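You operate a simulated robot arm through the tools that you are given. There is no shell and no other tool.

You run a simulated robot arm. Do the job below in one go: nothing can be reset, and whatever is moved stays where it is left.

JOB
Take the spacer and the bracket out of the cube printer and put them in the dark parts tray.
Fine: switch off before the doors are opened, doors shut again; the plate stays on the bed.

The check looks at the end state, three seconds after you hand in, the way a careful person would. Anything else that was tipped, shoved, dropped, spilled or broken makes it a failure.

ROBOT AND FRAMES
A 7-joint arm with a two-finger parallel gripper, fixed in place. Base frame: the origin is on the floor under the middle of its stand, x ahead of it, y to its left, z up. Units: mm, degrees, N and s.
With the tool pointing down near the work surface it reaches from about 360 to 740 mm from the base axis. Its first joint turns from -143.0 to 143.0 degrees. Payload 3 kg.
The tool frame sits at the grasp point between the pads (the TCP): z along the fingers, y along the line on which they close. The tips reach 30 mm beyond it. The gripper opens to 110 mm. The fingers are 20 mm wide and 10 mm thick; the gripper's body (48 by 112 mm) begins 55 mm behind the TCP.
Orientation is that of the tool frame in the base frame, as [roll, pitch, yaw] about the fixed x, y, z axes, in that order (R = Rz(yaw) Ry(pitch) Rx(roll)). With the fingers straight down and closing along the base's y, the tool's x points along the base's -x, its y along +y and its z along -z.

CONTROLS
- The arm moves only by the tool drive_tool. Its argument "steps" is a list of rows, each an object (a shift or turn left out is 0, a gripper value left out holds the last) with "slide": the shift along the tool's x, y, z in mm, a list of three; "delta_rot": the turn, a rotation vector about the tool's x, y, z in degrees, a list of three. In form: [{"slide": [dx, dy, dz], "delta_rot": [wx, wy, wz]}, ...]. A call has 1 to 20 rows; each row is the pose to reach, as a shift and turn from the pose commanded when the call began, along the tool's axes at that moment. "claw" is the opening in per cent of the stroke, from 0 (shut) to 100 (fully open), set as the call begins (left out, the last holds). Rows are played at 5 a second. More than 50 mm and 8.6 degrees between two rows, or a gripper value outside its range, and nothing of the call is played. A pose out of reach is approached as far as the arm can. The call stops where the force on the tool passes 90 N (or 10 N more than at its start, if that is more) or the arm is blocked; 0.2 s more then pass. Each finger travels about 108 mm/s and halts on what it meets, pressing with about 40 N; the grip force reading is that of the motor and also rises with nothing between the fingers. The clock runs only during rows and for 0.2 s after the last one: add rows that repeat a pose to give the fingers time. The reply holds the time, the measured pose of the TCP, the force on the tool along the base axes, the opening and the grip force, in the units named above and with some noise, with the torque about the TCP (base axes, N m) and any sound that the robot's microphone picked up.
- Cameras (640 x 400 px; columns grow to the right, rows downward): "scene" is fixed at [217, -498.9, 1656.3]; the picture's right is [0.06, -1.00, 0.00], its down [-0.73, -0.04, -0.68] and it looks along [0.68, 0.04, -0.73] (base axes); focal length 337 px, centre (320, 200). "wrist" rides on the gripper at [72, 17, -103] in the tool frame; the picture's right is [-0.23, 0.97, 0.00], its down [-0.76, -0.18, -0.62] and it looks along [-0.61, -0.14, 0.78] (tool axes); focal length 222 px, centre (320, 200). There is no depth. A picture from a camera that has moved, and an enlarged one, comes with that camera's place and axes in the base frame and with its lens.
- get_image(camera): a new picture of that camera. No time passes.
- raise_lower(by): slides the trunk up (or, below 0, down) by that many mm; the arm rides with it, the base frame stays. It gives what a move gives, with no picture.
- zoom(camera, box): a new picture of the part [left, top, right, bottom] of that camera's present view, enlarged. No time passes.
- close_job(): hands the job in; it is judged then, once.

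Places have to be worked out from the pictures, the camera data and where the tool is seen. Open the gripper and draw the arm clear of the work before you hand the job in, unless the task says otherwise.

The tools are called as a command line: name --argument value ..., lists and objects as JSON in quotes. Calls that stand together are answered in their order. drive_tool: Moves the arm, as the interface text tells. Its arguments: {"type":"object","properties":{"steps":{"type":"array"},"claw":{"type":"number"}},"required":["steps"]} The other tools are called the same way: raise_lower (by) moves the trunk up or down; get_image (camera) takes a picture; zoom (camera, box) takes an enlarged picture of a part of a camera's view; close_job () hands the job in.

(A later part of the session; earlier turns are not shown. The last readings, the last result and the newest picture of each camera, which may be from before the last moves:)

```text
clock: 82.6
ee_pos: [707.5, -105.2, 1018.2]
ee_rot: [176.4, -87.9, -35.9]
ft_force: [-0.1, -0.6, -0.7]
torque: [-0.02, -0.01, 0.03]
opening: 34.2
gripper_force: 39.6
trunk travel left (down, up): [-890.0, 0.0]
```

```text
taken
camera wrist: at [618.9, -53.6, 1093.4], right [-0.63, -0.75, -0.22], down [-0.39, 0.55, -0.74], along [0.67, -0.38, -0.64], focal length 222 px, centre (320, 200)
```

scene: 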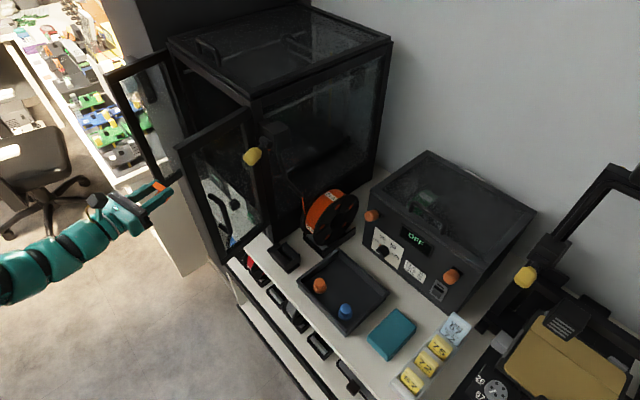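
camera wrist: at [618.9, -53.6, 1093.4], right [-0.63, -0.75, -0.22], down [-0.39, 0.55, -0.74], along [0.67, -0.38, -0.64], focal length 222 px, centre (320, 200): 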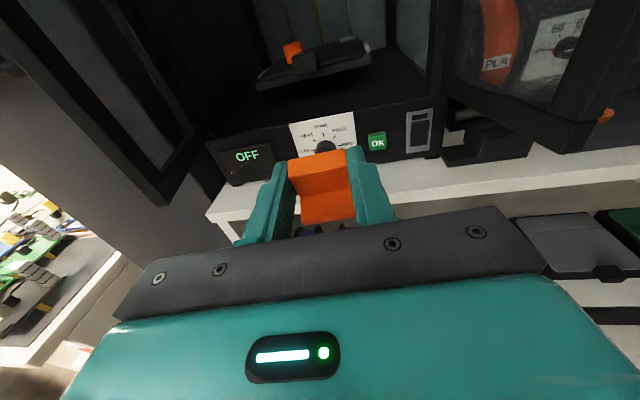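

Good. Next leg: right and down to about (n 560, u 313, z 960).

drive_tool --steps '[{"slide": [-20, 34, -12]}, {"slide": [-40, 68, -22]}, {"slide": [-58, 102, -28]}, {"slide": [-58, 102, -28]}]'

get_image --camera "scene"

```text
clock: 83.6
ee_pos: [620.2, -167.9, 960.0]
ee_rot: [177.0, -87.9, -36.4]
ft_force: [0.1, 0.0, 0.1]
torque: [-0.02, 0.01, -0.03]
opening: 34.0
gripper_force: 40.1
trunk travel left (down, up): [-890.0, 0.0]
```

```text
taken
```

scene: 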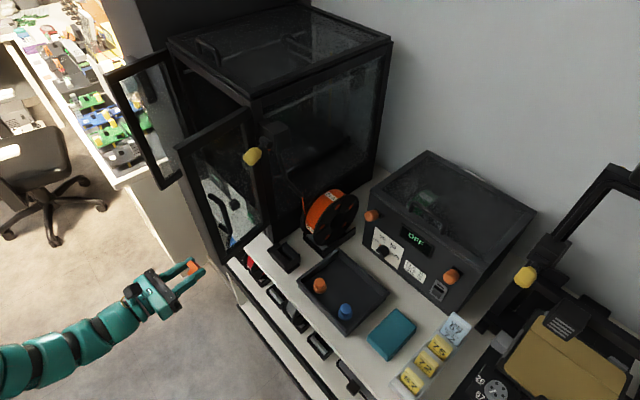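

On track, clear of the right door. Next leg: further right, then toward the tray's front.

drive_tool --steps '[{"slide": [0, 40, 2]}, {"slide": [0, 80, 2]}, {"slide": [0, 116, 12]}, {"slide": [0, 148, 34]}, {"slide": [0, 175, 57]}]'

get_image --camera "wrist"

get_image --camera "scene"

```text
clock: 84.8
ee_pos: [568.9, -324.4, 939.9]
ee_rot: [178.2, -87.7, -37.7]
ft_force: [0.1, 0.3, 0.5]
torque: [-0.01, 0.03, 0.02]
opening: 34.2
gripper_force: 40.1
out of reach, approached as far as the arm can: row 3, 4, 5
trunk travel left (down, up): [-890.0, 0.0]
```

```text
taken
camera wrist: at [480.3, -272.1, 1014.9], right [-0.63, -0.75, -0.23], down [-0.39, 0.55, -0.74], along [0.68, -0.37, -0.64], focal length 222 px, centre (320, 200)
```

wrist: 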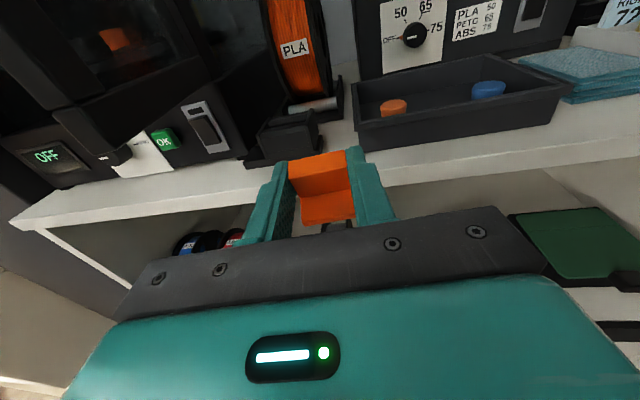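

```text
taken
```

scene: 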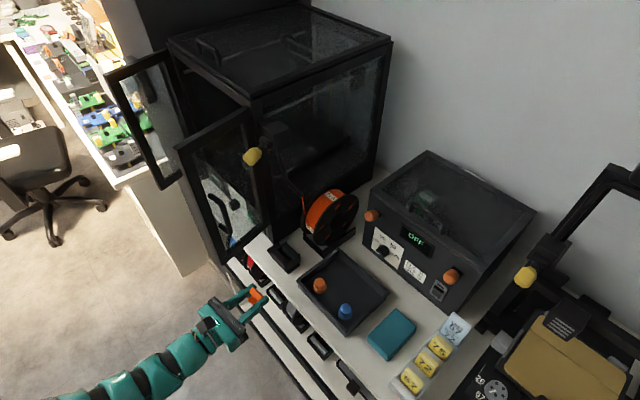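

The tray is in view now; I zoom to measure its rim, floor and the two pegs (orange, blue) already in it.

zoom --camera "wrist" --box '[330, 40, 580, 180]'

zoom --camera "scene" --box '[280, 230, 410, 350]'

```text
2.56 times, centred on (455, 110) of wrist
camera zoom: at [480.3, -272.1, 1014.9], right [-0.63, -0.75, -0.23], down [-0.39, 0.55, -0.74], along [0.68, -0.37, -0.64], focal length 569 px, centre (-26, 430)
```

zoom: 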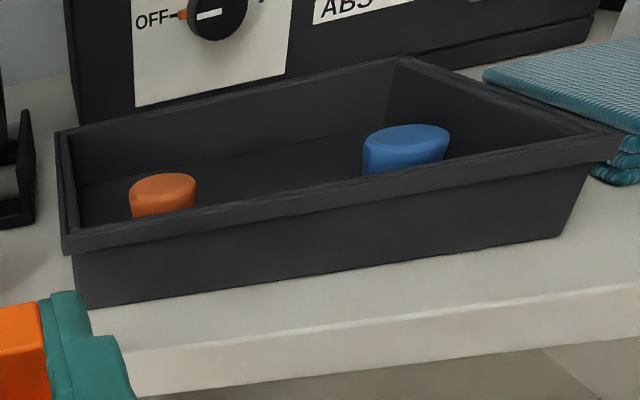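

```text
3.33 times, centred on (345, 290) of scene
camera zoom: at [217.0, -498.9, 1656.3], right [0.06, -1.0, 0.0], down [-0.73, -0.04, -0.68], along [0.68, 0.04, -0.73], focal length 1123 px, centre (237, -100)
```

zoom: 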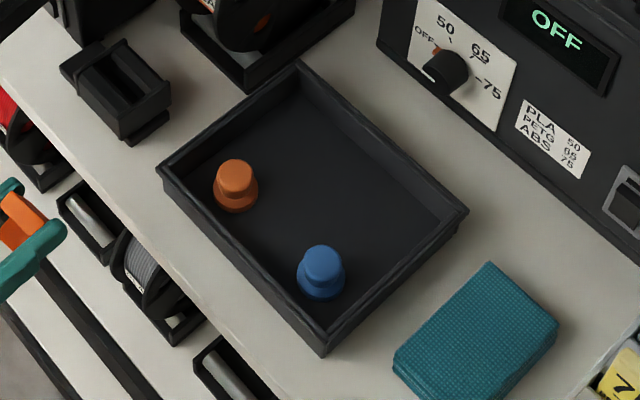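

Tray measured: rim n≈738–886, u≈-35…141, rim z≈917, floor ≈890; pegs at (780,97) and (778,7). The rear half is free: I'll set the bracket at about (838,85). I rise, pitch back to 22° (the grip attitude) and move over the tray.

drive_tool --steps '[{"slide": [22, 0, 0], "delta_rot": [0, -7, 0]}, {"slide": [45, 20, 0], "delta_rot": [0, -14, 0]}, {"slide": [50, 55, 10], "delta_rot": [0, -20, 0]}, {"slide": [51, 85, 40], "delta_rot": [0, -20, 0]}, {"slide": [51, 90, 80], "delta_rot": [0, -20, 0]}, {"slide": [51, 90, 120], "delta_rot": [0, -20, 0]}, {"slide": [51, 90, 158], "delta_rot": [0, -20, 0]}]'

get_image --camera "wrist"

get_image --camera "scene"

```text
clock: 86.4
ee_pos: [639.5, -489.8, 975.5]
ee_rot: [179.5, -68.2, -39.1]
ft_force: [-0.1, 0.3, 0.4]
torque: [0.01, 0.02, -0.01]
opening: 34.6
gripper_force: 39.8
out of reach, approached as far as the arm can: row 1, 2, 3, 4, 5, 6, 7
trunk travel left (down, up): [-890.0, 0.0]
```

```text
taken
camera wrist: at [575.1, -458.0, 1080.4], right [-0.69, -0.7, -0.21], down [-0.55, 0.69, -0.48], along [0.47, -0.21, -0.85], focal length 222 px, centre (320, 200)
```

wrist: 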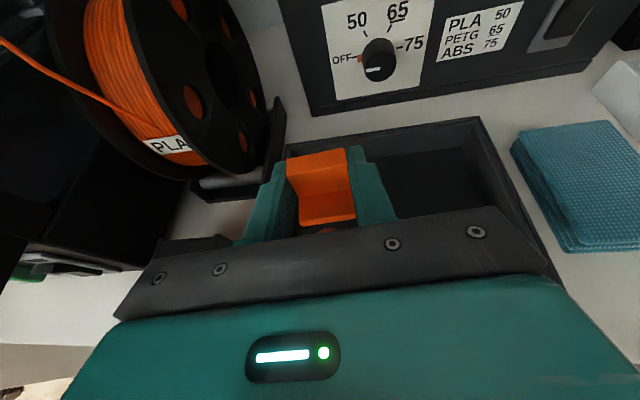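

```text
taken
```

scene: 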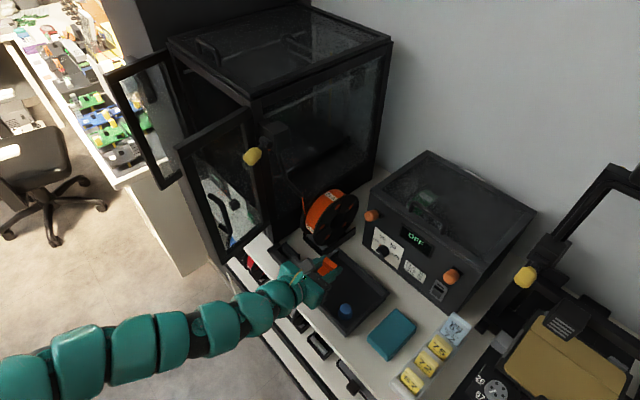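

Over the tray. I move forward/right to the drop spot and lower to just above the tray floor.

drive_tool --steps '[{"slide": [10.5, 10.5, 26.2]}, {"slide": [-5, 10.5, 32.4]}, {"slide": [-20, 10.5, 38.4]}, {"slide": [-31.7, 10.5, 43]}]'

get_image --camera "wrist"

zoom --camera "scene" --box '[250, 210, 410, 350]'

```text
clock: 87.4
ee_pos: [653.8, -516.6, 944.4]
ee_rot: [-179.1, -69.0, -40.4]
ft_force: [17.1, -9.4, 78.1]
torque: [4.58, 3.58, -0.59]
opening: 34.9
gripper_force: 39.9
trunk travel left (down, up): [-890.0, 0.0]
```

```text
taken
camera wrist: at [588.0, -484.5, 1047.9], right [-0.68, -0.7, -0.22], down [-0.54, 0.68, -0.49], along [0.49, -0.21, -0.84], focal length 222 px, centre (320, 200)
```

wrist: 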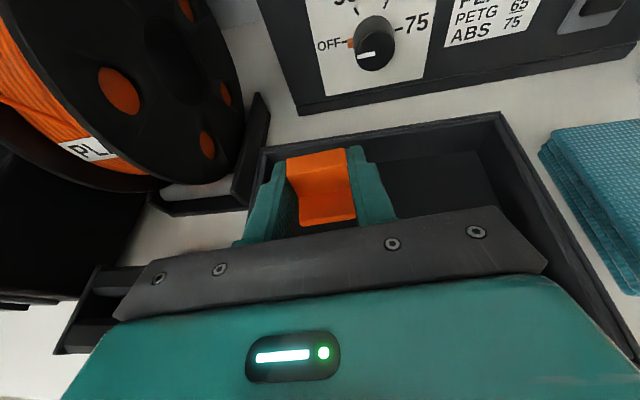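

```text
2.86 times, centred on (330, 280) of scene
camera zoom: at [217.0, -498.9, 1656.3], right [0.06, -1.0, 0.0], down [-0.73, -0.04, -0.68], along [0.68, 0.04, -0.73], focal length 963 px, centre (291, -29)
```

zoom: 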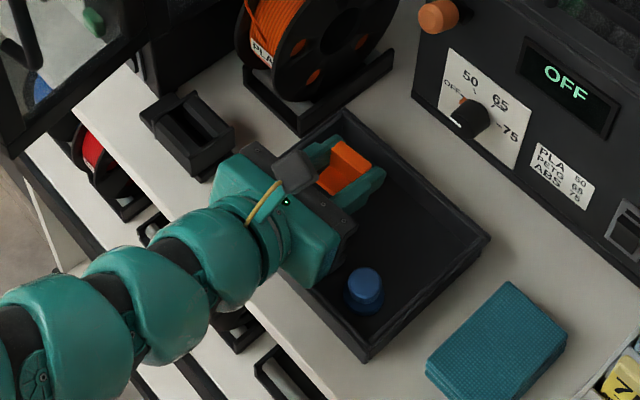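

There is a 78 N upward reaction: torque places the contact ~76 mm behind the TCP, i.e. the gripper's underside resting on the front peg/rim. I lift straight up at once and look.

drive_tool --steps '[{"slide": [12, 0, -5]}, {"slide": [28, 0, -11]}, {"slide": [42, 0, -17]}]'

get_image --camera "wrist"

zoom --camera "scene" --box '[250, 210, 410, 350]'

```text
clock: 88.2
ee_pos: [654.7, -517.7, 972.9]
ee_rot: [178.9, -68.2, -38.9]
ft_force: [-0.4, -0.7, 0.4]
torque: [0.02, 0.01, -0.02]
opening: 34.5
gripper_force: 39.5
trunk travel left (down, up): [-890.0, 0.0]
```

```text
taken
camera wrist: at [590.0, -485.0, 1077.7], right [-0.69, -0.69, -0.2], down [-0.55, 0.69, -0.48], along [0.47, -0.22, -0.85], focal length 222 px, centre (320, 200)
```

wrist: 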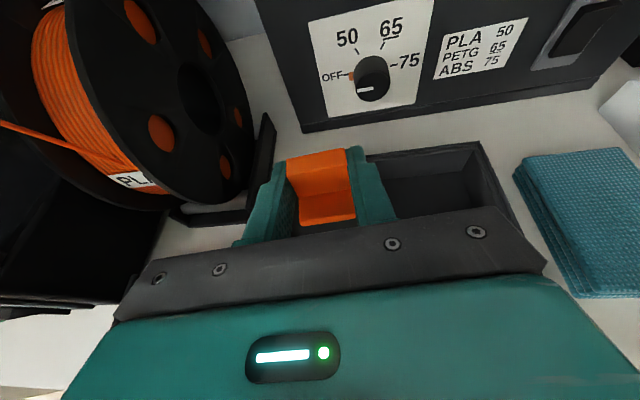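

```text
2.86 times, centred on (330, 280) of scene
camera zoom: at [217.0, -498.9, 1656.3], right [0.06, -1.0, 0.0], down [-0.73, -0.04, -0.68], along [0.68, 0.04, -0.73], focal length 963 px, centre (291, -29)
```

zoom: 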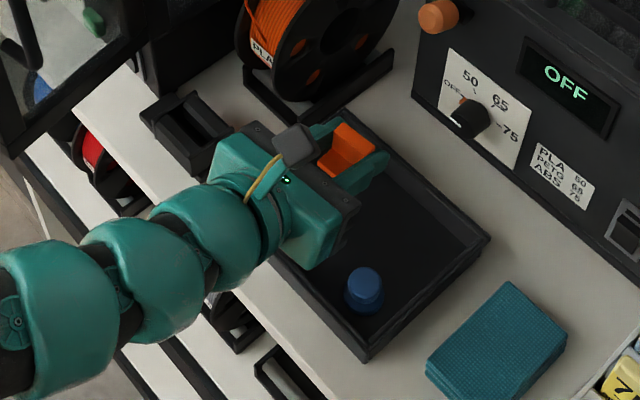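

Clear again; tray and pegs haven't moved. I'll pitch the tool down further (to ~40°) so the gripper's rear clears the tray front, then lower again.

drive_tool --steps '[{"slide": [-3, 0, 4], "delta_rot": [0, -6, 0]}, {"slide": [-7, 1, 8], "delta_rot": [0, -12, 0]}, {"slide": [-12, 1, 12], "delta_rot": [0, -18, 0]}, {"slide": [-14, 1, 13], "delta_rot": [0, -18, 0]}]'

get_image --camera "wrist"

```text
clock: 89.2
ee_pos: [655.4, -518.0, 975.3]
ee_rot: [179.3, -68.4, -39.2]
ft_force: [-1.0, 0.1, 0.4]
torque: [0.01, -0.02, 0.01]
opening: 34.6
gripper_force: 40.3
out of reach, approached as far as the arm can: row 1, 2, 3, 4
trunk travel left (down, up): [-890.0, 0.0]
```

```text
taken
camera wrist: at [589.8, -486.0, 1079.7], right [-0.69, -0.69, -0.21], down [-0.55, 0.69, -0.48], along [0.47, -0.22, -0.85], focal length 222 px, centre (320, 200)
```

wrist: 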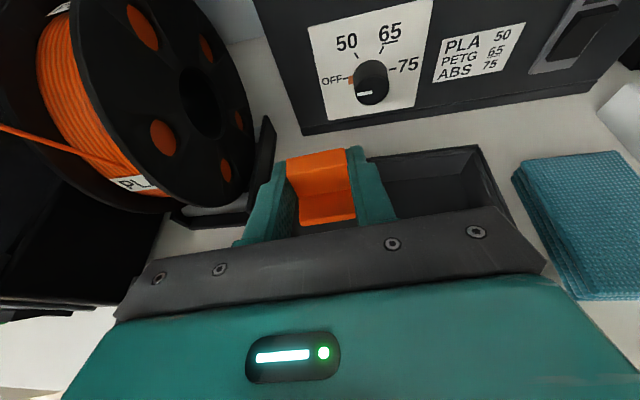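

The arm can't pitch further here. Using force readings, the earlier contact fits the tray's front rim under the gripper's rear, so I shift ~10 mm deeper into the tray and descend in small, force-checked steps.

drive_tool --steps '[{"slide": [3.7, 1, 9.3]}, {"slide": [-7, 1, 13.5]}, {"slide": [-16, 1, 17]}]'

drive_tool --steps '[{"slide": [-4.6, 0, 1.9]}, {"slide": [-4.6, 0, 1.9]}]'

get_image --camera "wrist"

```text
clock: 90.0
ee_pos: [659.7, -525.1, 955.1]
ee_rot: [179.3, -68.4, -39.5]
ft_force: [0.0, 0.3, -0.5]
torque: [-0.01, 0.0, 0.0]
opening: 34.8
gripper_force: 40.1
trunk travel left (down, up): [-890.0, 0.0]
```

```text
clock: 90.6
ee_pos: [660.3, -524.5, 950.8]
ee_rot: [179.3, -68.4, -39.2]
ft_force: [0.7, -0.4, -0.3]
torque: [0.0, -0.02, 0.04]
opening: 34.8
gripper_force: 39.6
trunk travel left (down, up): [-890.0, 0.0]
```

```text
taken
camera wrist: at [595.5, -491.8, 1055.3], right [-0.69, -0.69, -0.21], down [-0.55, 0.69, -0.48], along [0.47, -0.22, -0.85], focal length 222 px, centre (320, 200)
```

wrist: 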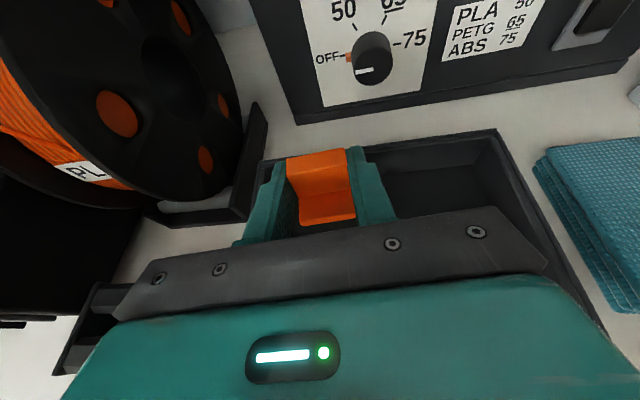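

No contact at z≈951. Continue 5 mm at a time.

drive_tool --steps '[{"slide": [-4.6, 0, 1.9]}, {"slide": [-4.6, 0, 1.9]}]'

drive_tool --steps '[{"slide": [-4.6, 0, 1.9]}, {"slide": [-4.6, 0, 1.9]}]'

```text
clock: 91.2
ee_pos: [659.9, -524.7, 945.7]
ee_rot: [179.3, -68.5, -39.2]
ft_force: [0.6, -0.2, 0.8]
torque: [-0.01, 0.0, -0.01]
opening: 34.5
gripper_force: 39.7
trunk travel left (down, up): [-890.0, 0.0]
```

```text
clock: 91.8
ee_pos: [659.9, -526.5, 939.3]
ee_rot: [179.2, -68.5, -39.2]
ft_force: [0.0, 0.3, -0.4]
torque: [-0.04, 0.0, 0.0]
opening: 34.5
gripper_force: 39.8
trunk travel left (down, up): [-890.0, 0.0]
```

Already below the previous contact height with no force. Continue.

drive_tool --steps '[{"slide": [-4.6, 0, 1.9]}, {"slide": [-4.6, 0, 1.9]}]'

drive_tool --steps '[{"slide": [-3.7, 0, 1.5]}, {"slide": [-3.7, 0, 1.5]}]'

get_image --camera "wrist"

```text
clock: 92.4
ee_pos: [660.5, -527.7, 940.6]
ee_rot: [179.6, -69.0, -39.5]
ft_force: [8.2, -6.0, 37.1]
torque: [2.46, 1.97, -0.25]
opening: 34.5
gripper_force: 39.4
trunk travel left (down, up): [-890.0, 0.0]
```

```text
clock: 93.0
ee_pos: [660.5, -525.9, 939.2]
ee_rot: [179.9, -69.3, -39.7]
ft_force: [21.4, -13.4, 76.8]
torque: [5.11, 4.09, -0.75]
opening: 34.7
gripper_force: 39.9
trunk travel left (down, up): [-890.0, 0.0]
```

```text
taken
camera wrist: at [594.5, -493.3, 1043.7], right [-0.69, -0.7, -0.21], down [-0.54, 0.68, -0.49], along [0.49, -0.22, -0.84], focal length 222 px, centre (320, 200)
```

wrist: 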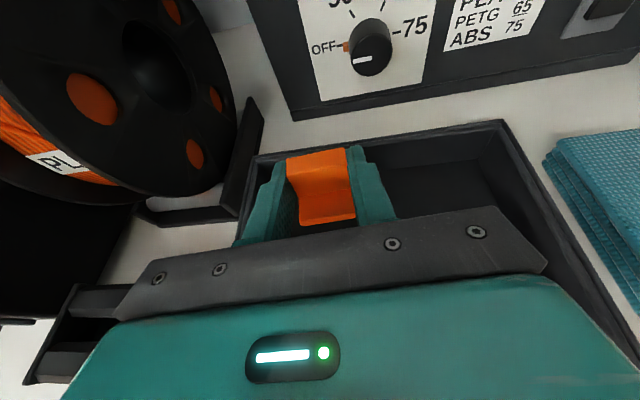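

Contact again at the same fixed spot (front rim), now explained: the round hand body behind the plate is ~50 mm in radius. If I stay ~22 mm further back, that body remains in front of the tray rim. I lift, move back and slightly right, and descend there.

drive_tool --steps '[{"slide": [14, 0, -6]}, {"slide": [30, 0, -12]}, {"slide": [30, 0, -12]}]'

drive_tool --steps '[{"slide": [-4, 6, -10]}, {"slide": [-8, 11, -20.4]}, {"slide": [-8, 11, -20.4]}]'

get_image --camera "wrist"

zoom --camera "scene" --box '[250, 210, 410, 350]'

```text
clock: 93.8
ee_pos: [659.5, -526.7, 961.7]
ee_rot: [179.1, -68.4, -39.2]
ft_force: [-0.4, -0.1, 0.1]
torque: [-0.01, -0.01, 0.0]
opening: 34.4
gripper_force: 39.7
trunk travel left (down, up): [-890.0, 0.0]
```

```text
clock: 94.6
ee_pos: [636.9, -519.7, 964.7]
ee_rot: [179.2, -68.4, -39.2]
ft_force: [-0.6, -0.3, 0.1]
torque: [0.0, 0.02, -0.02]
opening: 34.6
gripper_force: 39.8
trunk travel left (down, up): [-890.0, 0.0]
```

```text
taken
camera wrist: at [572.7, -486.4, 1068.9], right [-0.69, -0.69, -0.21], down [-0.55, 0.69, -0.48], along [0.47, -0.22, -0.85], focal length 222 px, centre (320, 200)
```

wrist: 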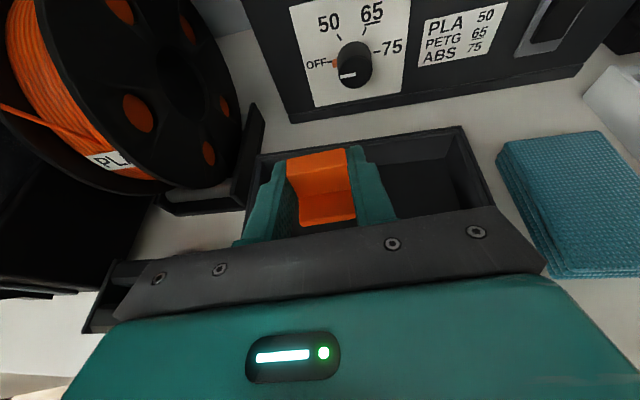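

```text
2.86 times, centred on (330, 280) of scene
camera zoom: at [217.0, -498.9, 1656.3], right [0.06, -1.0, 0.0], down [-0.73, -0.04, -0.68], along [0.68, 0.04, -0.73], focal length 963 px, centre (291, -29)
```

zoom: 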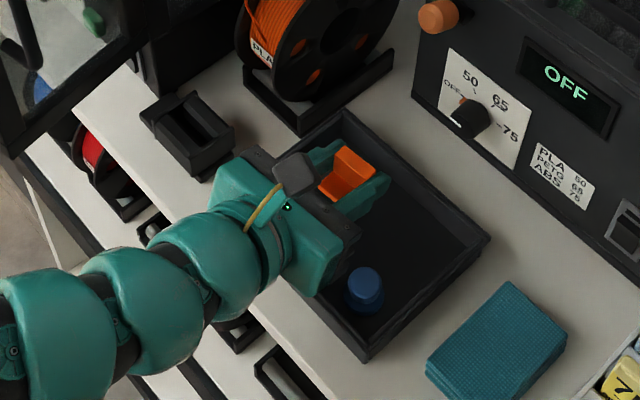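

Positioned at n≈819, u≈70. I descend again in force-checked steps.

drive_tool --steps '[{"slide": [-9, 0, 3.7]}, {"slide": [-18, 0, 7.4]}, {"slide": [-18, 0, 7.4]}]'

drive_tool --steps '[{"slide": [-4.6, 0, 1.9]}, {"slide": [-7.4, 0, 3]}, {"slide": [-7.4, 0, 3]}]'

```text
clock: 95.4
ee_pos: [636.9, -520.0, 946.1]
ee_rot: [179.3, -68.5, -39.2]
ft_force: [2.6, -2.4, 11.2]
torque: [0.63, 0.45, -0.05]
opening: 34.7
gripper_force: 39.7
trunk travel left (down, up): [-890.0, 0.0]
```

```text
clock: 96.3
ee_pos: [638.0, -520.4, 946.8]
ee_rot: [-179.7, -69.8, -40.3]
ft_force: [-3.7, 8.4, 36.1]
torque: [1.54, 2.25, -0.46]
opening: 34.2
gripper_force: 40.0
trunk travel left (down, up): [-890.0, 0.0]
stopped in row 3: the force on the tool passed its limit at 91 N (the readings are from after the stop); the commanded pose is now the measured one
```

The three contacts agree on a fixed obstacle at the front rim under the hand's rear underside. If I set the bracket further forward in the tray (between the two pegs), the hand's rear stays in front of the rim. I lift and reposition to n≈795, u≈53.

drive_tool --steps '[{"slide": [10, 0, -4]}, {"slide": [20, 0, -8]}, {"slide": [20, 0, -8]}]'

drive_tool --steps '[{"slide": [-4.7, 7.4, -11.8]}, {"slide": [-9.4, 14.8, -23.6]}, {"slide": [-9.4, 14.8, -23.6]}]'

get_image --camera "wrist"

zoom --camera "scene" --box '[250, 210, 410, 350]'

```text
clock: 97.1
ee_pos: [638.4, -523.0, 961.8]
ee_rot: [-179.8, -69.2, -40.2]
ft_force: [-0.1, -0.8, -0.2]
torque: [0.01, -0.03, -0.01]
opening: 34.5
gripper_force: 39.9
trunk travel left (down, up): [-890.0, 0.0]
```

```text
clock: 97.9
ee_pos: [611.6, -516.3, 962.0]
ee_rot: [-179.8, -69.2, -40.1]
ft_force: [-0.4, 0.3, -0.3]
torque: [0.0, 0.02, 0.0]
opening: 34.9
gripper_force: 40.4
trunk travel left (down, up): [-890.0, 0.0]
```

```text
taken
camera wrist: at [545.5, -484.4, 1067.1], right [-0.69, -0.7, -0.21], down [-0.54, 0.68, -0.49], along [0.49, -0.22, -0.85], focal length 222 px, centre (320, 200)
```

wrist: 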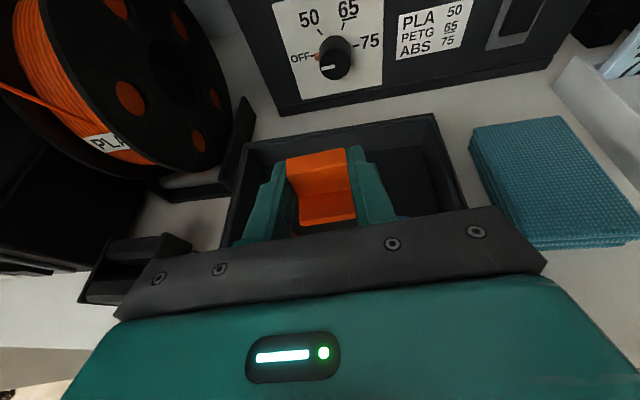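

```text
2.86 times, centred on (330, 280) of scene
camera zoom: at [217.0, -498.9, 1656.3], right [0.06, -1.0, 0.0], down [-0.73, -0.04, -0.68], along [0.68, 0.04, -0.73], focal length 963 px, centre (291, -29)
```

zoom: 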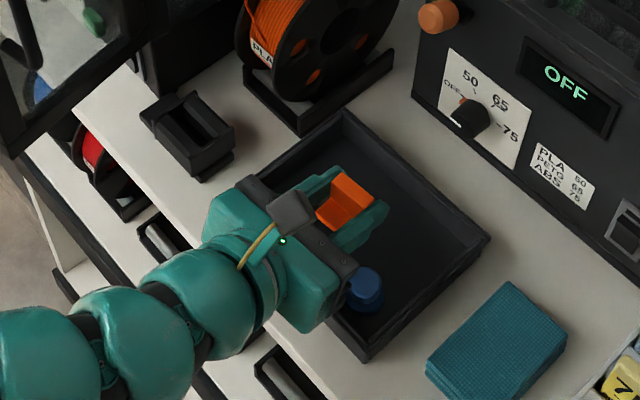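

At n≈798, u≈55. Descending in checked steps.

drive_tool --steps '[{"slide": [-6, 0, 2.3]}, {"slide": [-12, 0, 4.6]}, {"slide": [-12, 0, 4.6]}]'

drive_tool --steps '[{"slide": [-4.7, 0, 1.8]}, {"slide": [-7.5, 0, 2.8]}, {"slide": [-7.5, 0, 2.8]}]'

```text
clock: 98.7
ee_pos: [610.1, -517.7, 950.2]
ee_rot: [180.0, -69.1, -40.0]
ft_force: [-0.5, -0.1, -0.8]
torque: [0.01, 0.0, 0.02]
opening: 34.6
gripper_force: 40.3
trunk travel left (down, up): [-890.0, 0.0]
```

```text
clock: 99.5
ee_pos: [610.0, -517.3, 941.8]
ee_rot: [-179.8, -69.2, -40.1]
ft_force: [-0.1, -0.6, 0.3]
torque: [-0.01, 0.03, 0.0]
opening: 34.6
gripper_force: 40.0
trunk travel left (down, up): [-890.0, 0.0]
```

No contact at z≈942. Continue in 4–5 mm steps.

drive_tool --steps '[{"slide": [-4.7, 0, 1.8]}, {"slide": [-4.7, 0, 1.8]}]'

drive_tool --steps '[{"slide": [-3.7, 0, 1.4]}, {"slide": [-3.7, 0, 1.4]}]'

drive_tool --steps '[{"slide": [-3.7, 0, 1.4]}, {"slide": [-3.7, 0, 1.4]}]'

```text
clock: 100.1
ee_pos: [608.3, -518.8, 936.3]
ee_rot: [-179.9, -69.2, -40.0]
ft_force: [-0.6, 0.2, -0.2]
torque: [-0.01, 0.0, 0.02]
opening: 34.3
gripper_force: 39.6
trunk travel left (down, up): [-890.0, 0.0]
```

```text
clock: 100.7
ee_pos: [609.0, -517.1, 932.1]
ee_rot: [-179.8, -69.1, -40.0]
ft_force: [0.3, 0.0, 0.4]
torque: [-0.01, 0.0, 0.01]
opening: 34.6
gripper_force: 39.8
trunk travel left (down, up): [-890.0, 0.0]
```

```text
clock: 101.3
ee_pos: [609.0, -517.0, 929.7]
ee_rot: [-179.8, -69.2, -40.0]
ft_force: [1.0, -0.7, 1.8]
torque: [0.01, 0.06, 0.02]
opening: 34.9
gripper_force: 39.3
trunk travel left (down, up): [-890.0, 0.0]
```

z≈930 with only ~2 N. I check the picture.

get_image --camera "wrist"

zoom --camera "wrist" --box '[220, 100, 460, 260]'

drive_tool --steps '[{"slide": [-2.8, 0, 1.1]}, {"slide": [-2.8, 0, 1.1]}]'

```text
taken
camera wrist: at [543.2, -484.8, 1033.1], right [-0.69, -0.7, -0.21], down [-0.54, 0.68, -0.49], along [0.49, -0.22, -0.84], focal length 222 px, centre (320, 200)
```

wrist: 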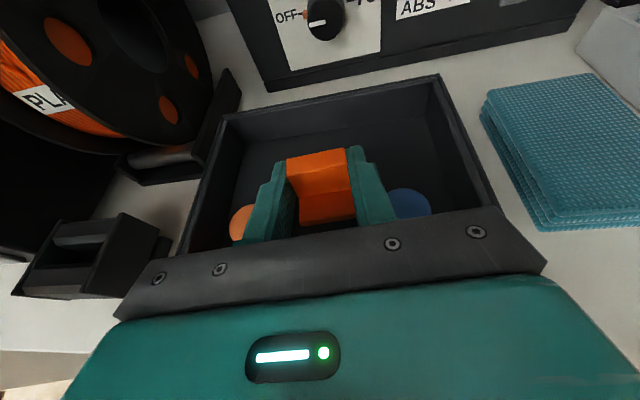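

```text
2.50 times, centred on (340, 180) of wrist
camera zoom: at [543.2, -484.8, 1033.1], right [-0.69, -0.7, -0.21], down [-0.54, 0.68, -0.49], along [0.49, -0.22, -0.84], focal length 555 px, centre (270, 250)
```

zoom: 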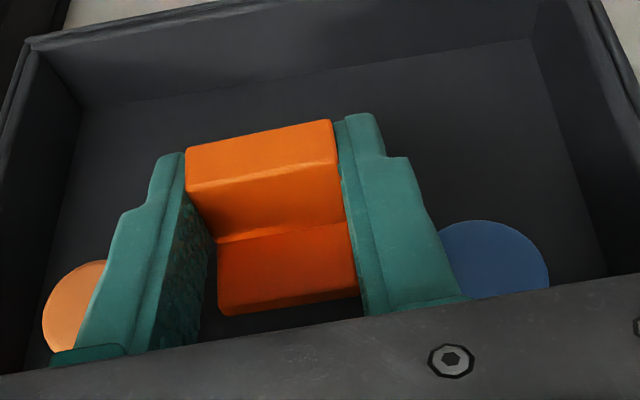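

```text
clock: 101.9
ee_pos: [609.7, -517.3, 925.3]
ee_rot: [-179.9, -69.2, -40.0]
ft_force: [0.0, 0.2, 0.1]
torque: [-0.01, -0.03, -0.02]
opening: 34.7
gripper_force: 39.8
trunk travel left (down, up): [-890.0, 0.0]
```

Fingers sit neatly between the pegs, no contact at z≈925. A couple more millimetres.

drive_tool --steps '[{"slide": [-1.9, 0, 0.7]}, {"slide": [-1.9, 0, 0.7]}]'

drive_tool --steps '[{"slide": [-1.9, 0, 0.7]}, {"slide": [-1.9, 0, 0.7]}]'

```text
clock: 102.5
ee_pos: [608.3, -517.2, 925.4]
ee_rot: [-179.9, -69.2, -40.1]
ft_force: [0.1, -0.1, 0.0]
torque: [-0.02, 0.0, 0.0]
opening: 34.6
gripper_force: 39.8
trunk travel left (down, up): [-890.0, 0.0]
```

```text
clock: 103.1
ee_pos: [608.8, -518.6, 921.8]
ee_rot: [-179.9, -69.2, -40.0]
ft_force: [-1.3, 0.3, -0.1]
torque: [0.04, 0.01, 0.01]
opening: 34.9
gripper_force: 40.2
trunk travel left (down, up): [-890.0, 0.0]
```

Still no contact at ≈922; another 2 mm steps.

drive_tool --steps '[{"slide": [-1.9, 0, 0.7]}, {"slide": [-1.9, 0, 0.7]}]'

drive_tool --steps '[{"slide": [-1.9, 0, 0.7]}, {"slide": [-1.9, 0, 0.7]}]'

```text
clock: 103.7
ee_pos: [608.1, -518.5, 920.4]
ee_rot: [-179.8, -69.3, -40.0]
ft_force: [0.3, 1.0, 6.5]
torque: [0.25, 0.23, -0.13]
opening: 34.5
gripper_force: 40.0
trunk travel left (down, up): [-890.0, 0.0]
```

```text
clock: 104.3
ee_pos: [608.3, -519.2, 920.5]
ee_rot: [-179.5, -69.4, -40.2]
ft_force: [2.6, -3.3, 17.5]
torque: [0.81, 0.53, -0.33]
opening: 34.9
gripper_force: 40.1
trunk travel left (down, up): [-890.0, 0.0]
```

Only a light rim touch (17 N at the plate edge), bracket bottom at the tray floor. I raise 1–2 mm and open just slightly (to ~38 mm) so the fingers don't push the pegs.

drive_tool --steps '[{"slide": [2, 0, -0.8]}, {"slide": [2, 0, -0.8]}, {"slide": [2, 0, -0.8]}]' --claw 34.5

zoom --camera "wrist" --box '[220, 100, 460, 260]'

```text
clock: 105.1
ee_pos: [608.2, -517.8, 920.0]
ee_rot: [-179.9, -69.2, -39.9]
ft_force: [0.3, -5.3, 6.7]
torque: [0.42, 0.04, 0.04]
opening: 36.2
gripper_force: 0.0
trunk travel left (down, up): [-890.0, 0.0]
```

```text
2.50 times, centred on (340, 180) of wrist
camera zoom: at [542.4, -485.6, 1024.4], right [-0.69, -0.7, -0.21], down [-0.54, 0.68, -0.49], along [0.49, -0.22, -0.85], focal length 555 px, centre (270, 250)
```

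zoom: 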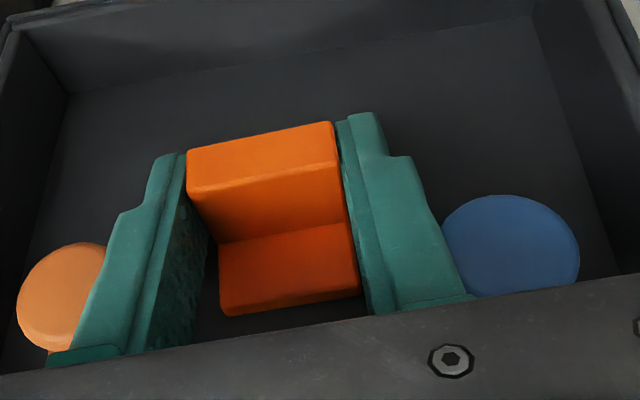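

Fingers loosened by ~1.5 mm (one just touches a peg). I lift slowly to see whether the bracket stays down.

drive_tool --steps '[{"slide": [4.7, 0, -1.8]}, {"slide": [9.4, 0, -3.6]}, {"slide": [14, 0, -5.4]}, {"slide": [19, 0, -7]}]'

get_image --camera "wrist"

zoom --camera "wrist" --box '[220, 100, 460, 260]'

```text
clock: 106.1
ee_pos: [607.9, -516.6, 941.0]
ee_rot: [-180.0, -69.3, -40.0]
ft_force: [0.3, 0.1, -0.2]
torque: [-0.02, 0.03, -0.02]
opening: 37.9
gripper_force: 0.1
trunk travel left (down, up): [-890.0, 0.0]
```

```text
taken
camera wrist: at [542.9, -484.5, 1045.2], right [-0.69, -0.69, -0.21], down [-0.54, 0.68, -0.49], along [0.49, -0.22, -0.85], focal length 222 px, centre (320, 200)
```

wrist: 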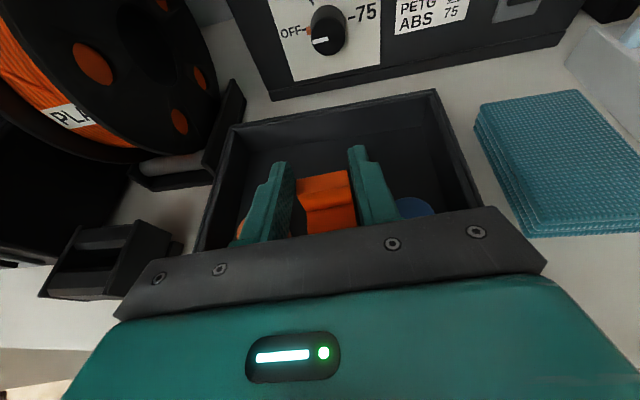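

```text
2.50 times, centred on (340, 180) of wrist
camera zoom: at [542.9, -484.5, 1045.2], right [-0.69, -0.69, -0.21], down [-0.54, 0.68, -0.49], along [0.49, -0.22, -0.85], focal length 555 px, centre (270, 250)
```

zoom: 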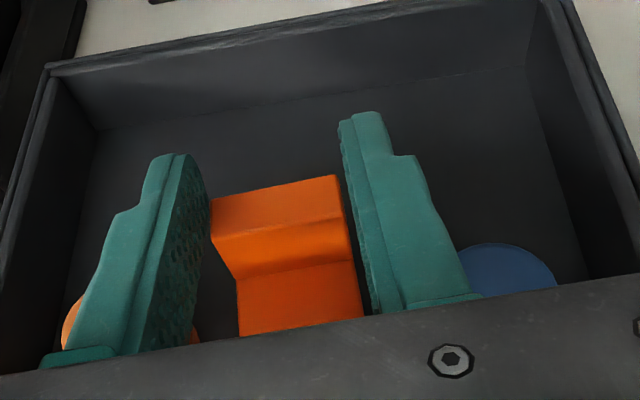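

The bracket stands in the tray. I rise clear, then retreat from the tray while levelling the tool.

drive_tool --steps '[{"slide": [20.6, 0, -7.8]}, {"slide": [41, 0, -15.6]}, {"slide": [27, -3, -53], "delta_rot": [0, 5, 0]}, {"slide": [13, -6, -90], "delta_rot": [0, 10, 0]}, {"slide": [-1, -8, -128], "delta_rot": [0, 15, 0]}, {"slide": [-12, -10, -156], "delta_rot": [0, 20, 0]}]' --claw 40

get_image --camera "wrist"

get_image --camera "scene"

```text
clock: 107.4
ee_pos: [559.2, -452.1, 936.2]
ee_rot: [140.7, -85.0, 1.5]
ft_force: [-2.6, 5.3, 12.7]
torque: [-0.4, -0.1, -0.16]
opening: 43.2
gripper_force: 0.0
out of reach, approached as far as the arm can: row 2, 3, 4, 5, 6
trunk travel left (down, up): [-890.0, 0.0]
stopped in row 6: the force on the tool passed its limit at 248 N (the readings are from after the stop); the commanded pose is now the measured one
```

```text
taken
camera wrist: at [474.7, -401.7, 1016.0], right [-0.61, -0.77, -0.17], down [-0.45, 0.52, -0.73], along [0.65, -0.37, -0.67], focal length 222 px, centre (320, 200)
```

wrist: 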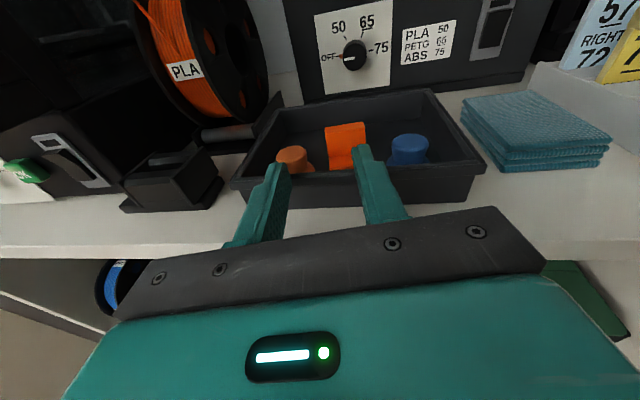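

```text
taken
```

scene: 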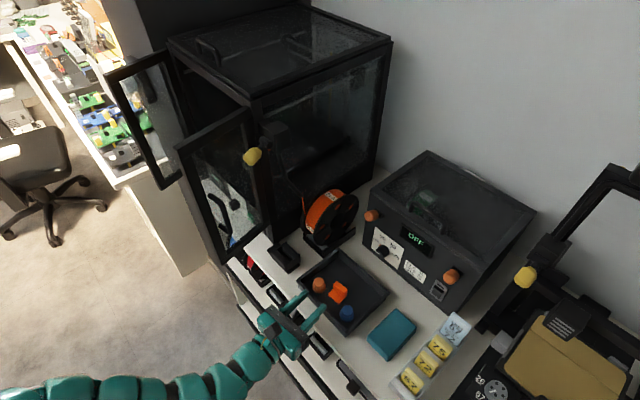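

A hard contact (248 N peak) occurred on the way back because the arm dipped at its posture limit. I check carefully whether the tray, pegs or bracket moved.

zoom --camera "scene" --box '[280, 230, 410, 350]'

zoom --camera "wrist" --box '[220, 70, 500, 250]'

```text
3.33 times, centred on (345, 290) of scene
camera zoom: at [217.0, -498.9, 1656.3], right [0.06, -1.0, 0.0], down [-0.73, -0.04, -0.68], along [0.68, 0.04, -0.73], focal length 1123 px, centre (237, -100)
```

zoom: 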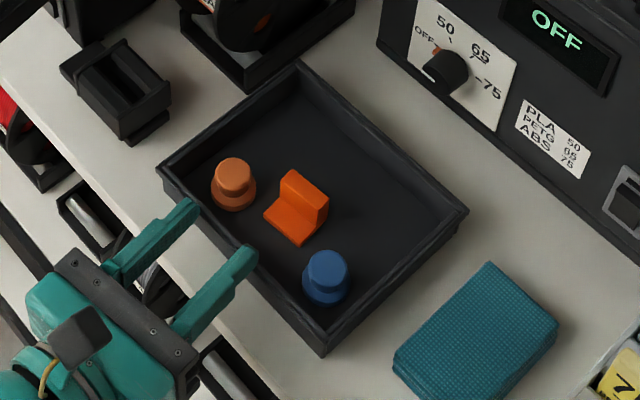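

```text
2.22 times, centred on (360, 160) of wrist
camera zoom: at [474.7, -401.7, 1016.0], right [-0.61, -0.77, -0.17], down [-0.45, 0.52, -0.73], along [0.65, -0.37, -0.67], focal length 494 px, centre (231, 289)
```

zoom: 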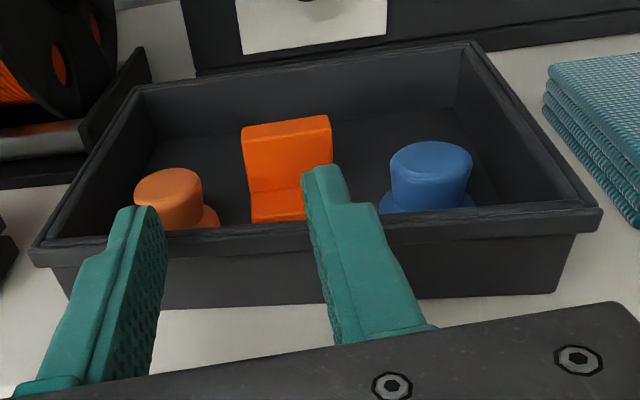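

Nothing in the tray moved noticeably (tray outline identical, blue peg maybe ~4 mm). I lift off gently by pitching the tool up, which the arm allows here.

drive_tool --steps '[{"slide": [3, 0, 0], "delta_rot": [0, 5, 0]}, {"slide": [8, 0, -3], "delta_rot": [0, 10, 0]}, {"slide": [14, 0, -8], "delta_rot": [0, 16, 0]}, {"slide": [20, 0, -14], "delta_rot": [0, 22, 0]}]'

get_image --camera "wrist"

```text
clock: 108.4
ee_pos: [553.1, -445.4, 954.9]
ee_rot: [10.8, -71.7, 132.1]
ft_force: [-0.3, -0.5, -0.5]
torque: [0.02, 0.02, 0.02]
opening: 43.9
gripper_force: 0.0
trunk travel left (down, up): [-890.0, 0.0]
```

```text
taken
camera wrist: at [446.9, -381.4, 992.6], right [-0.55, -0.82, -0.16], down [-0.21, 0.32, -0.92], along [0.81, -0.47, -0.35], focal length 222 px, centre (320, 200)
```

wrist: 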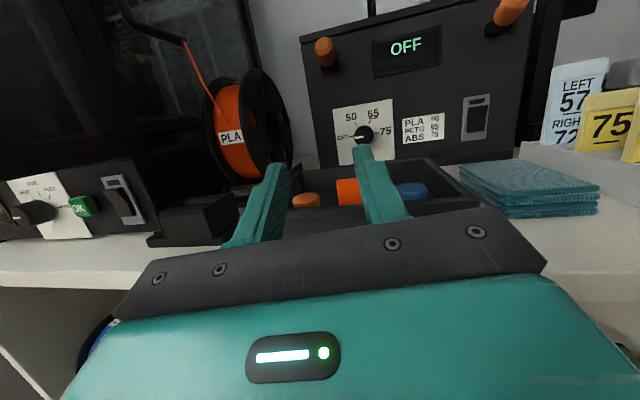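

Free again. I retreat from the shelf and head left in front of the right door, at safe depth.

drive_tool --steps '[{"slide": [13, -5, -39]}, {"slide": [24, -30, -72]}, {"slide": [26, -65, -79]}, {"slide": [26, -101, -79]}]'

get_image --camera "scene"

```text
clock: 109.4
ee_pos: [550.1, -312.4, 948.0]
ee_rot: [10.8, -71.9, 132.0]
ft_force: [-0.2, 0.3, -0.3]
torque: [-0.03, 0.0, -0.04]
opening: 43.8
gripper_force: 0.1
trunk travel left (down, up): [-890.0, 0.0]
```

```text
taken
```

scene: 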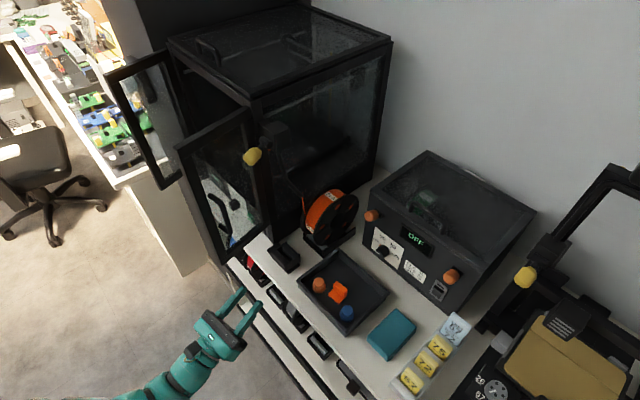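

Next leg left, staying short of the right door's free edge.

drive_tool --steps '[{"slide": [13.7, -22, -25.5]}, {"slide": [25, -63, -37.6]}, {"slide": [32, -108, -34]}, {"slide": [40.7, -155, -27.6]}]'

get_image --camera "scene"

```text
clock: 110.4
ee_pos: [612.7, -166.5, 969.6]
ee_rot: [10.9, -71.9, 132.0]
ft_force: [-0.9, -0.6, 0.4]
torque: [0.0, 0.0, 0.0]
opening: 44.4
gripper_force: 0.1
trunk travel left (down, up): [-890.0, 0.0]
```

```text
taken
```

scene: 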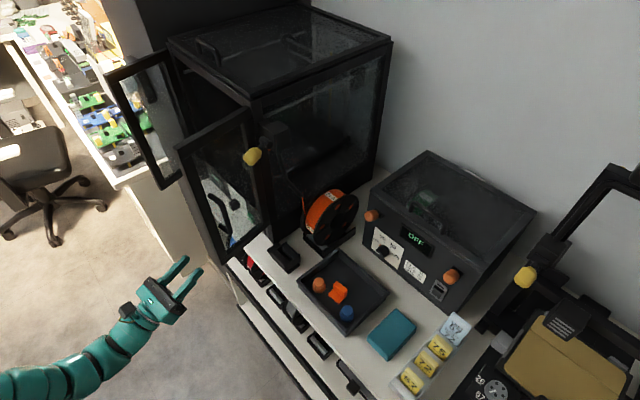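

No flags. Next: up and left to in front of the opening, turning the heading toward radial and removing a small roll error.

drive_tool --steps '[{"slide": [22, -26, 17], "delta_rot": [2, 0, 1.3]}, {"slide": [44, -52, 33], "delta_rot": [4, 0, 2.6]}, {"slide": [66, -78, 50], "delta_rot": [6, 0, 3.9]}, {"slide": [88, -104, 66], "delta_rot": [8, 0, 5.2]}, {"slide": [109, -130, 83], "delta_rot": [9.5, 0, 6.5]}]' --claw 50

get_image --camera "wrist"

get_image --camera "scene"

```text
clock: 111.6
ee_pos: [734.2, -84.8, 1091.0]
ee_rot: [-0.1, -72.6, 153.6]
ft_force: [0.9, 0.5, 0.9]
torque: [0.01, 0.01, 0.0]
opening: 55.1
gripper_force: 0.1
trunk travel left (down, up): [-890.0, 0.0]
```

```text
taken
camera wrist: at [618.7, -44.4, 1128.6], right [-0.37, -0.9, -0.22], down [-0.25, 0.32, -0.91], along [0.89, -0.29, -0.34], focal length 222 px, centre (320, 200)
```

wrist: 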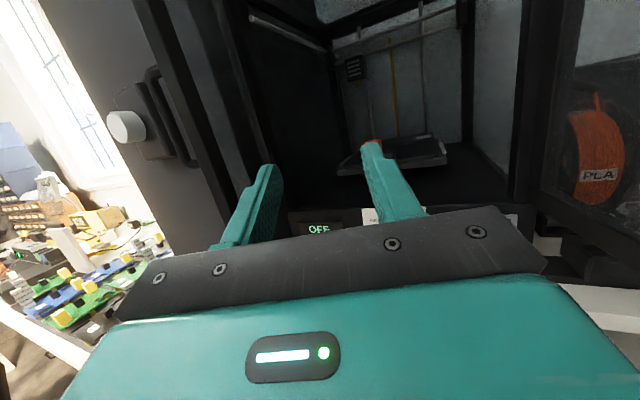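

```text
taken
```

scene: 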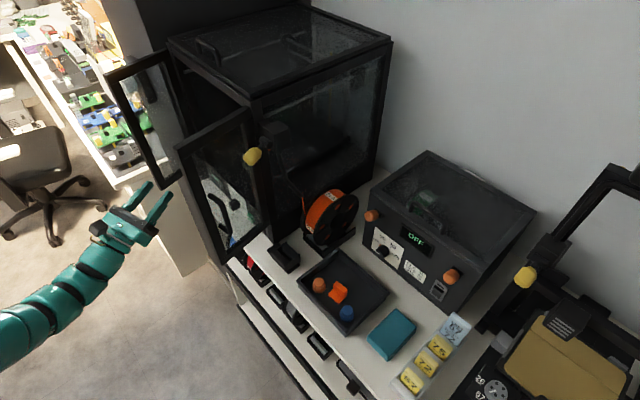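

Same start pose as for my first good entry. I repeat the forward move with pitching down.

drive_tool --steps '[{"slide": [-6, 12, 15], "delta_rot": [0, -6, 0]}, {"slide": [-12, 24, 30], "delta_rot": [0, -12, 0]}, {"slide": [-19, 36, 45], "delta_rot": [0, -19, 0]}, {"slide": [-25, 48, 60], "delta_rot": [0, -25, 0]}, {"slide": [-32, 58, 76], "delta_rot": [0, -31, 0]}, {"slide": [-38, 62, 90], "delta_rot": [0, -37, 0]}]'

get_image --camera "wrist"

get_image --camera "scene"

```text
clock: 113.0
ee_pos: [799.0, -181.8, 1081.7]
ee_rot: [-180.0, -70.3, -26.4]
ft_force: [1.0, 0.0, 0.6]
torque: [-0.01, 0.04, -0.07]
opening: 54.9
gripper_force: 0.0
out of reach, approached as far as the arm can: row 4, 5, 6
trunk travel left (down, up): [-890.0, 0.0]
```

```text
taken
camera wrist: at [725.9, -164.2, 1183.2], right [-0.5, -0.84, -0.21], down [-0.68, 0.53, -0.51], along [0.54, -0.11, -0.83], focal length 222 px, centre (320, 200)
```

wrist: 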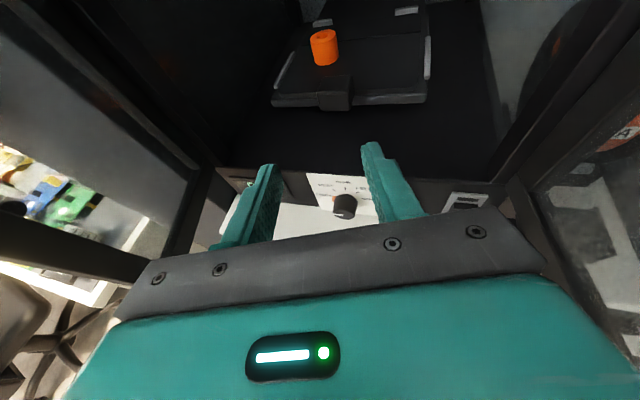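

```text
taken
```

scene: 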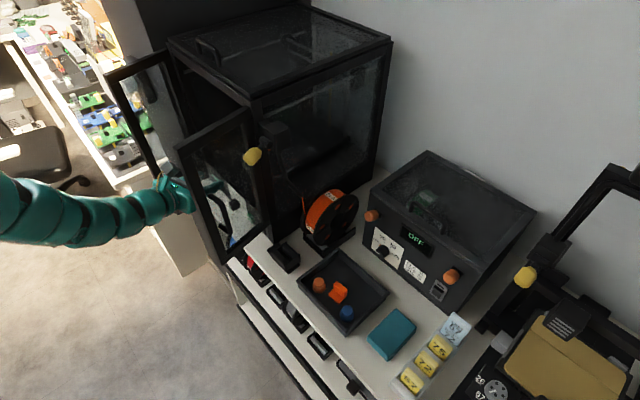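

I extend straight in toward the spacer, keeping above the bed, which is the permitted direction.

drive_tool --steps '[{"slide": [15, 4.5, 32]}, {"slide": [30, 9, 64]}, {"slide": [45, 13.4, 96]}, {"slide": [60, 18, 128.6]}]'

get_image --camera "wrist"

```text
clock: 114.0
ee_pos: [919.7, -264.5, 1093.5]
ee_rot: [-179.8, -70.4, -26.5]
ft_force: [0.5, 0.2, 0.0]
torque: [-0.02, -0.01, -0.02]
opening: 55.1
gripper_force: 0.0
trunk travel left (down, up): [-890.0, 0.0]
```

```text
taken
camera wrist: at [846.5, -246.4, 1195.7], right [-0.5, -0.84, -0.21], down [-0.68, 0.53, -0.51], along [0.54, -0.11, -0.83], focal length 222 px, centre (320, 200)
```

wrist: 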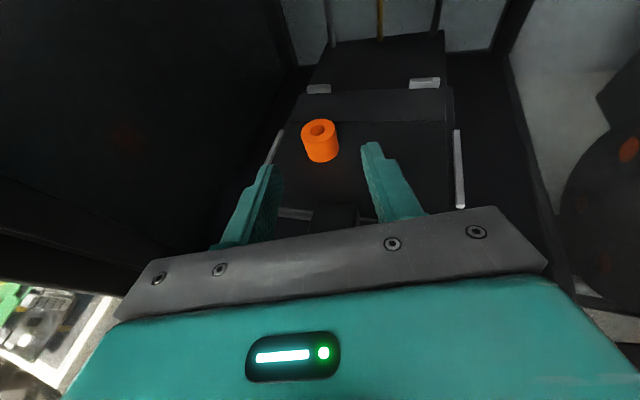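

Reachable without flags. Now I alternate: raise the arm, lower the trunk, to gain horizontal reach while staying above the bed.

drive_tool --steps '[{"slide": [19, 0, -6.7]}, {"slide": [19, 0, -6.7]}]'

raise_lower --by -55

drive_tool --steps '[{"slide": [26, 0, -9.3]}, {"slide": [52, 0, -18.5]}, {"slide": [52, 0, -18.5]}]'

```text
clock: 114.6
ee_pos: [917.7, -265.8, 1114.0]
ee_rot: [-179.9, -70.4, -26.7]
ft_force: [-0.8, -0.2, 0.4]
torque: [0.03, 0.01, 0.0]
opening: 55.1
gripper_force: 0.0
trunk travel left (down, up): [-890.0, 0.0]
```

```text
clock: 115.5
ee_pos: [917.5, -266.2, 1058.5]
ee_rot: [180.0, -70.3, -26.6]
ft_force: [-0.6, -0.1, -0.3]
torque: [0.01, 0.0, -0.01]
opening: 55.1
gripper_force: 0.1
trunk travel left (down, up): [-835.0, 55.0]
```

```text
clock: 116.3
ee_pos: [919.5, -266.6, 1113.2]
ee_rot: [-180.0, -70.5, -26.7]
ft_force: [0.2, 0.0, -0.1]
torque: [-0.01, -0.02, 0.03]
opening: 55.1
gripper_force: 0.0
trunk travel left (down, up): [-835.0, 55.0]
```

Works without flags. Two more rounds.

raise_lower --by -55

drive_tool --steps '[{"slide": [26, 0, -9.3]}, {"slide": [52, 0, -18.5]}, {"slide": [52, 0, -18.5]}]'

raise_lower --by -55

drive_tool --steps '[{"slide": [26, 0, -9.3]}, {"slide": [52, 0, -18.5]}, {"slide": [52, 0, -18.5]}]'

```text
clock: 117.3
ee_pos: [919.3, -267.7, 1058.5]
ee_rot: [-179.9, -70.5, -26.5]
ft_force: [-0.4, 0.6, -0.3]
torque: [-0.03, -0.04, 0.02]
opening: 55.1
gripper_force: 0.1
trunk travel left (down, up): [-780.0, 110.0]
```

```text
clock: 118.1
ee_pos: [919.6, -266.9, 1112.4]
ee_rot: [179.8, -70.4, -26.6]
ft_force: [0.1, -0.4, -1.2]
torque: [-0.03, -0.02, -0.01]
opening: 55.1
gripper_force: 0.0
trunk travel left (down, up): [-780.0, 110.0]
```

```text
clock: 119.1
ee_pos: [919.4, -267.9, 1058.0]
ee_rot: [179.9, -70.4, -26.6]
ft_force: [0.1, -0.4, 0.4]
torque: [0.03, 0.02, -0.03]
opening: 55.1
gripper_force: 0.0
trunk travel left (down, up): [-725.0, 165.0]
```

```text
clock: 119.9
ee_pos: [920.5, -266.6, 1108.9]
ee_rot: [179.9, -70.3, -26.5]
ft_force: [0.1, -0.5, 1.2]
torque: [0.03, 0.0, -0.03]
opening: 55.0
gripper_force: 0.1
trunk travel left (down, up): [-725.0, 165.0]
```

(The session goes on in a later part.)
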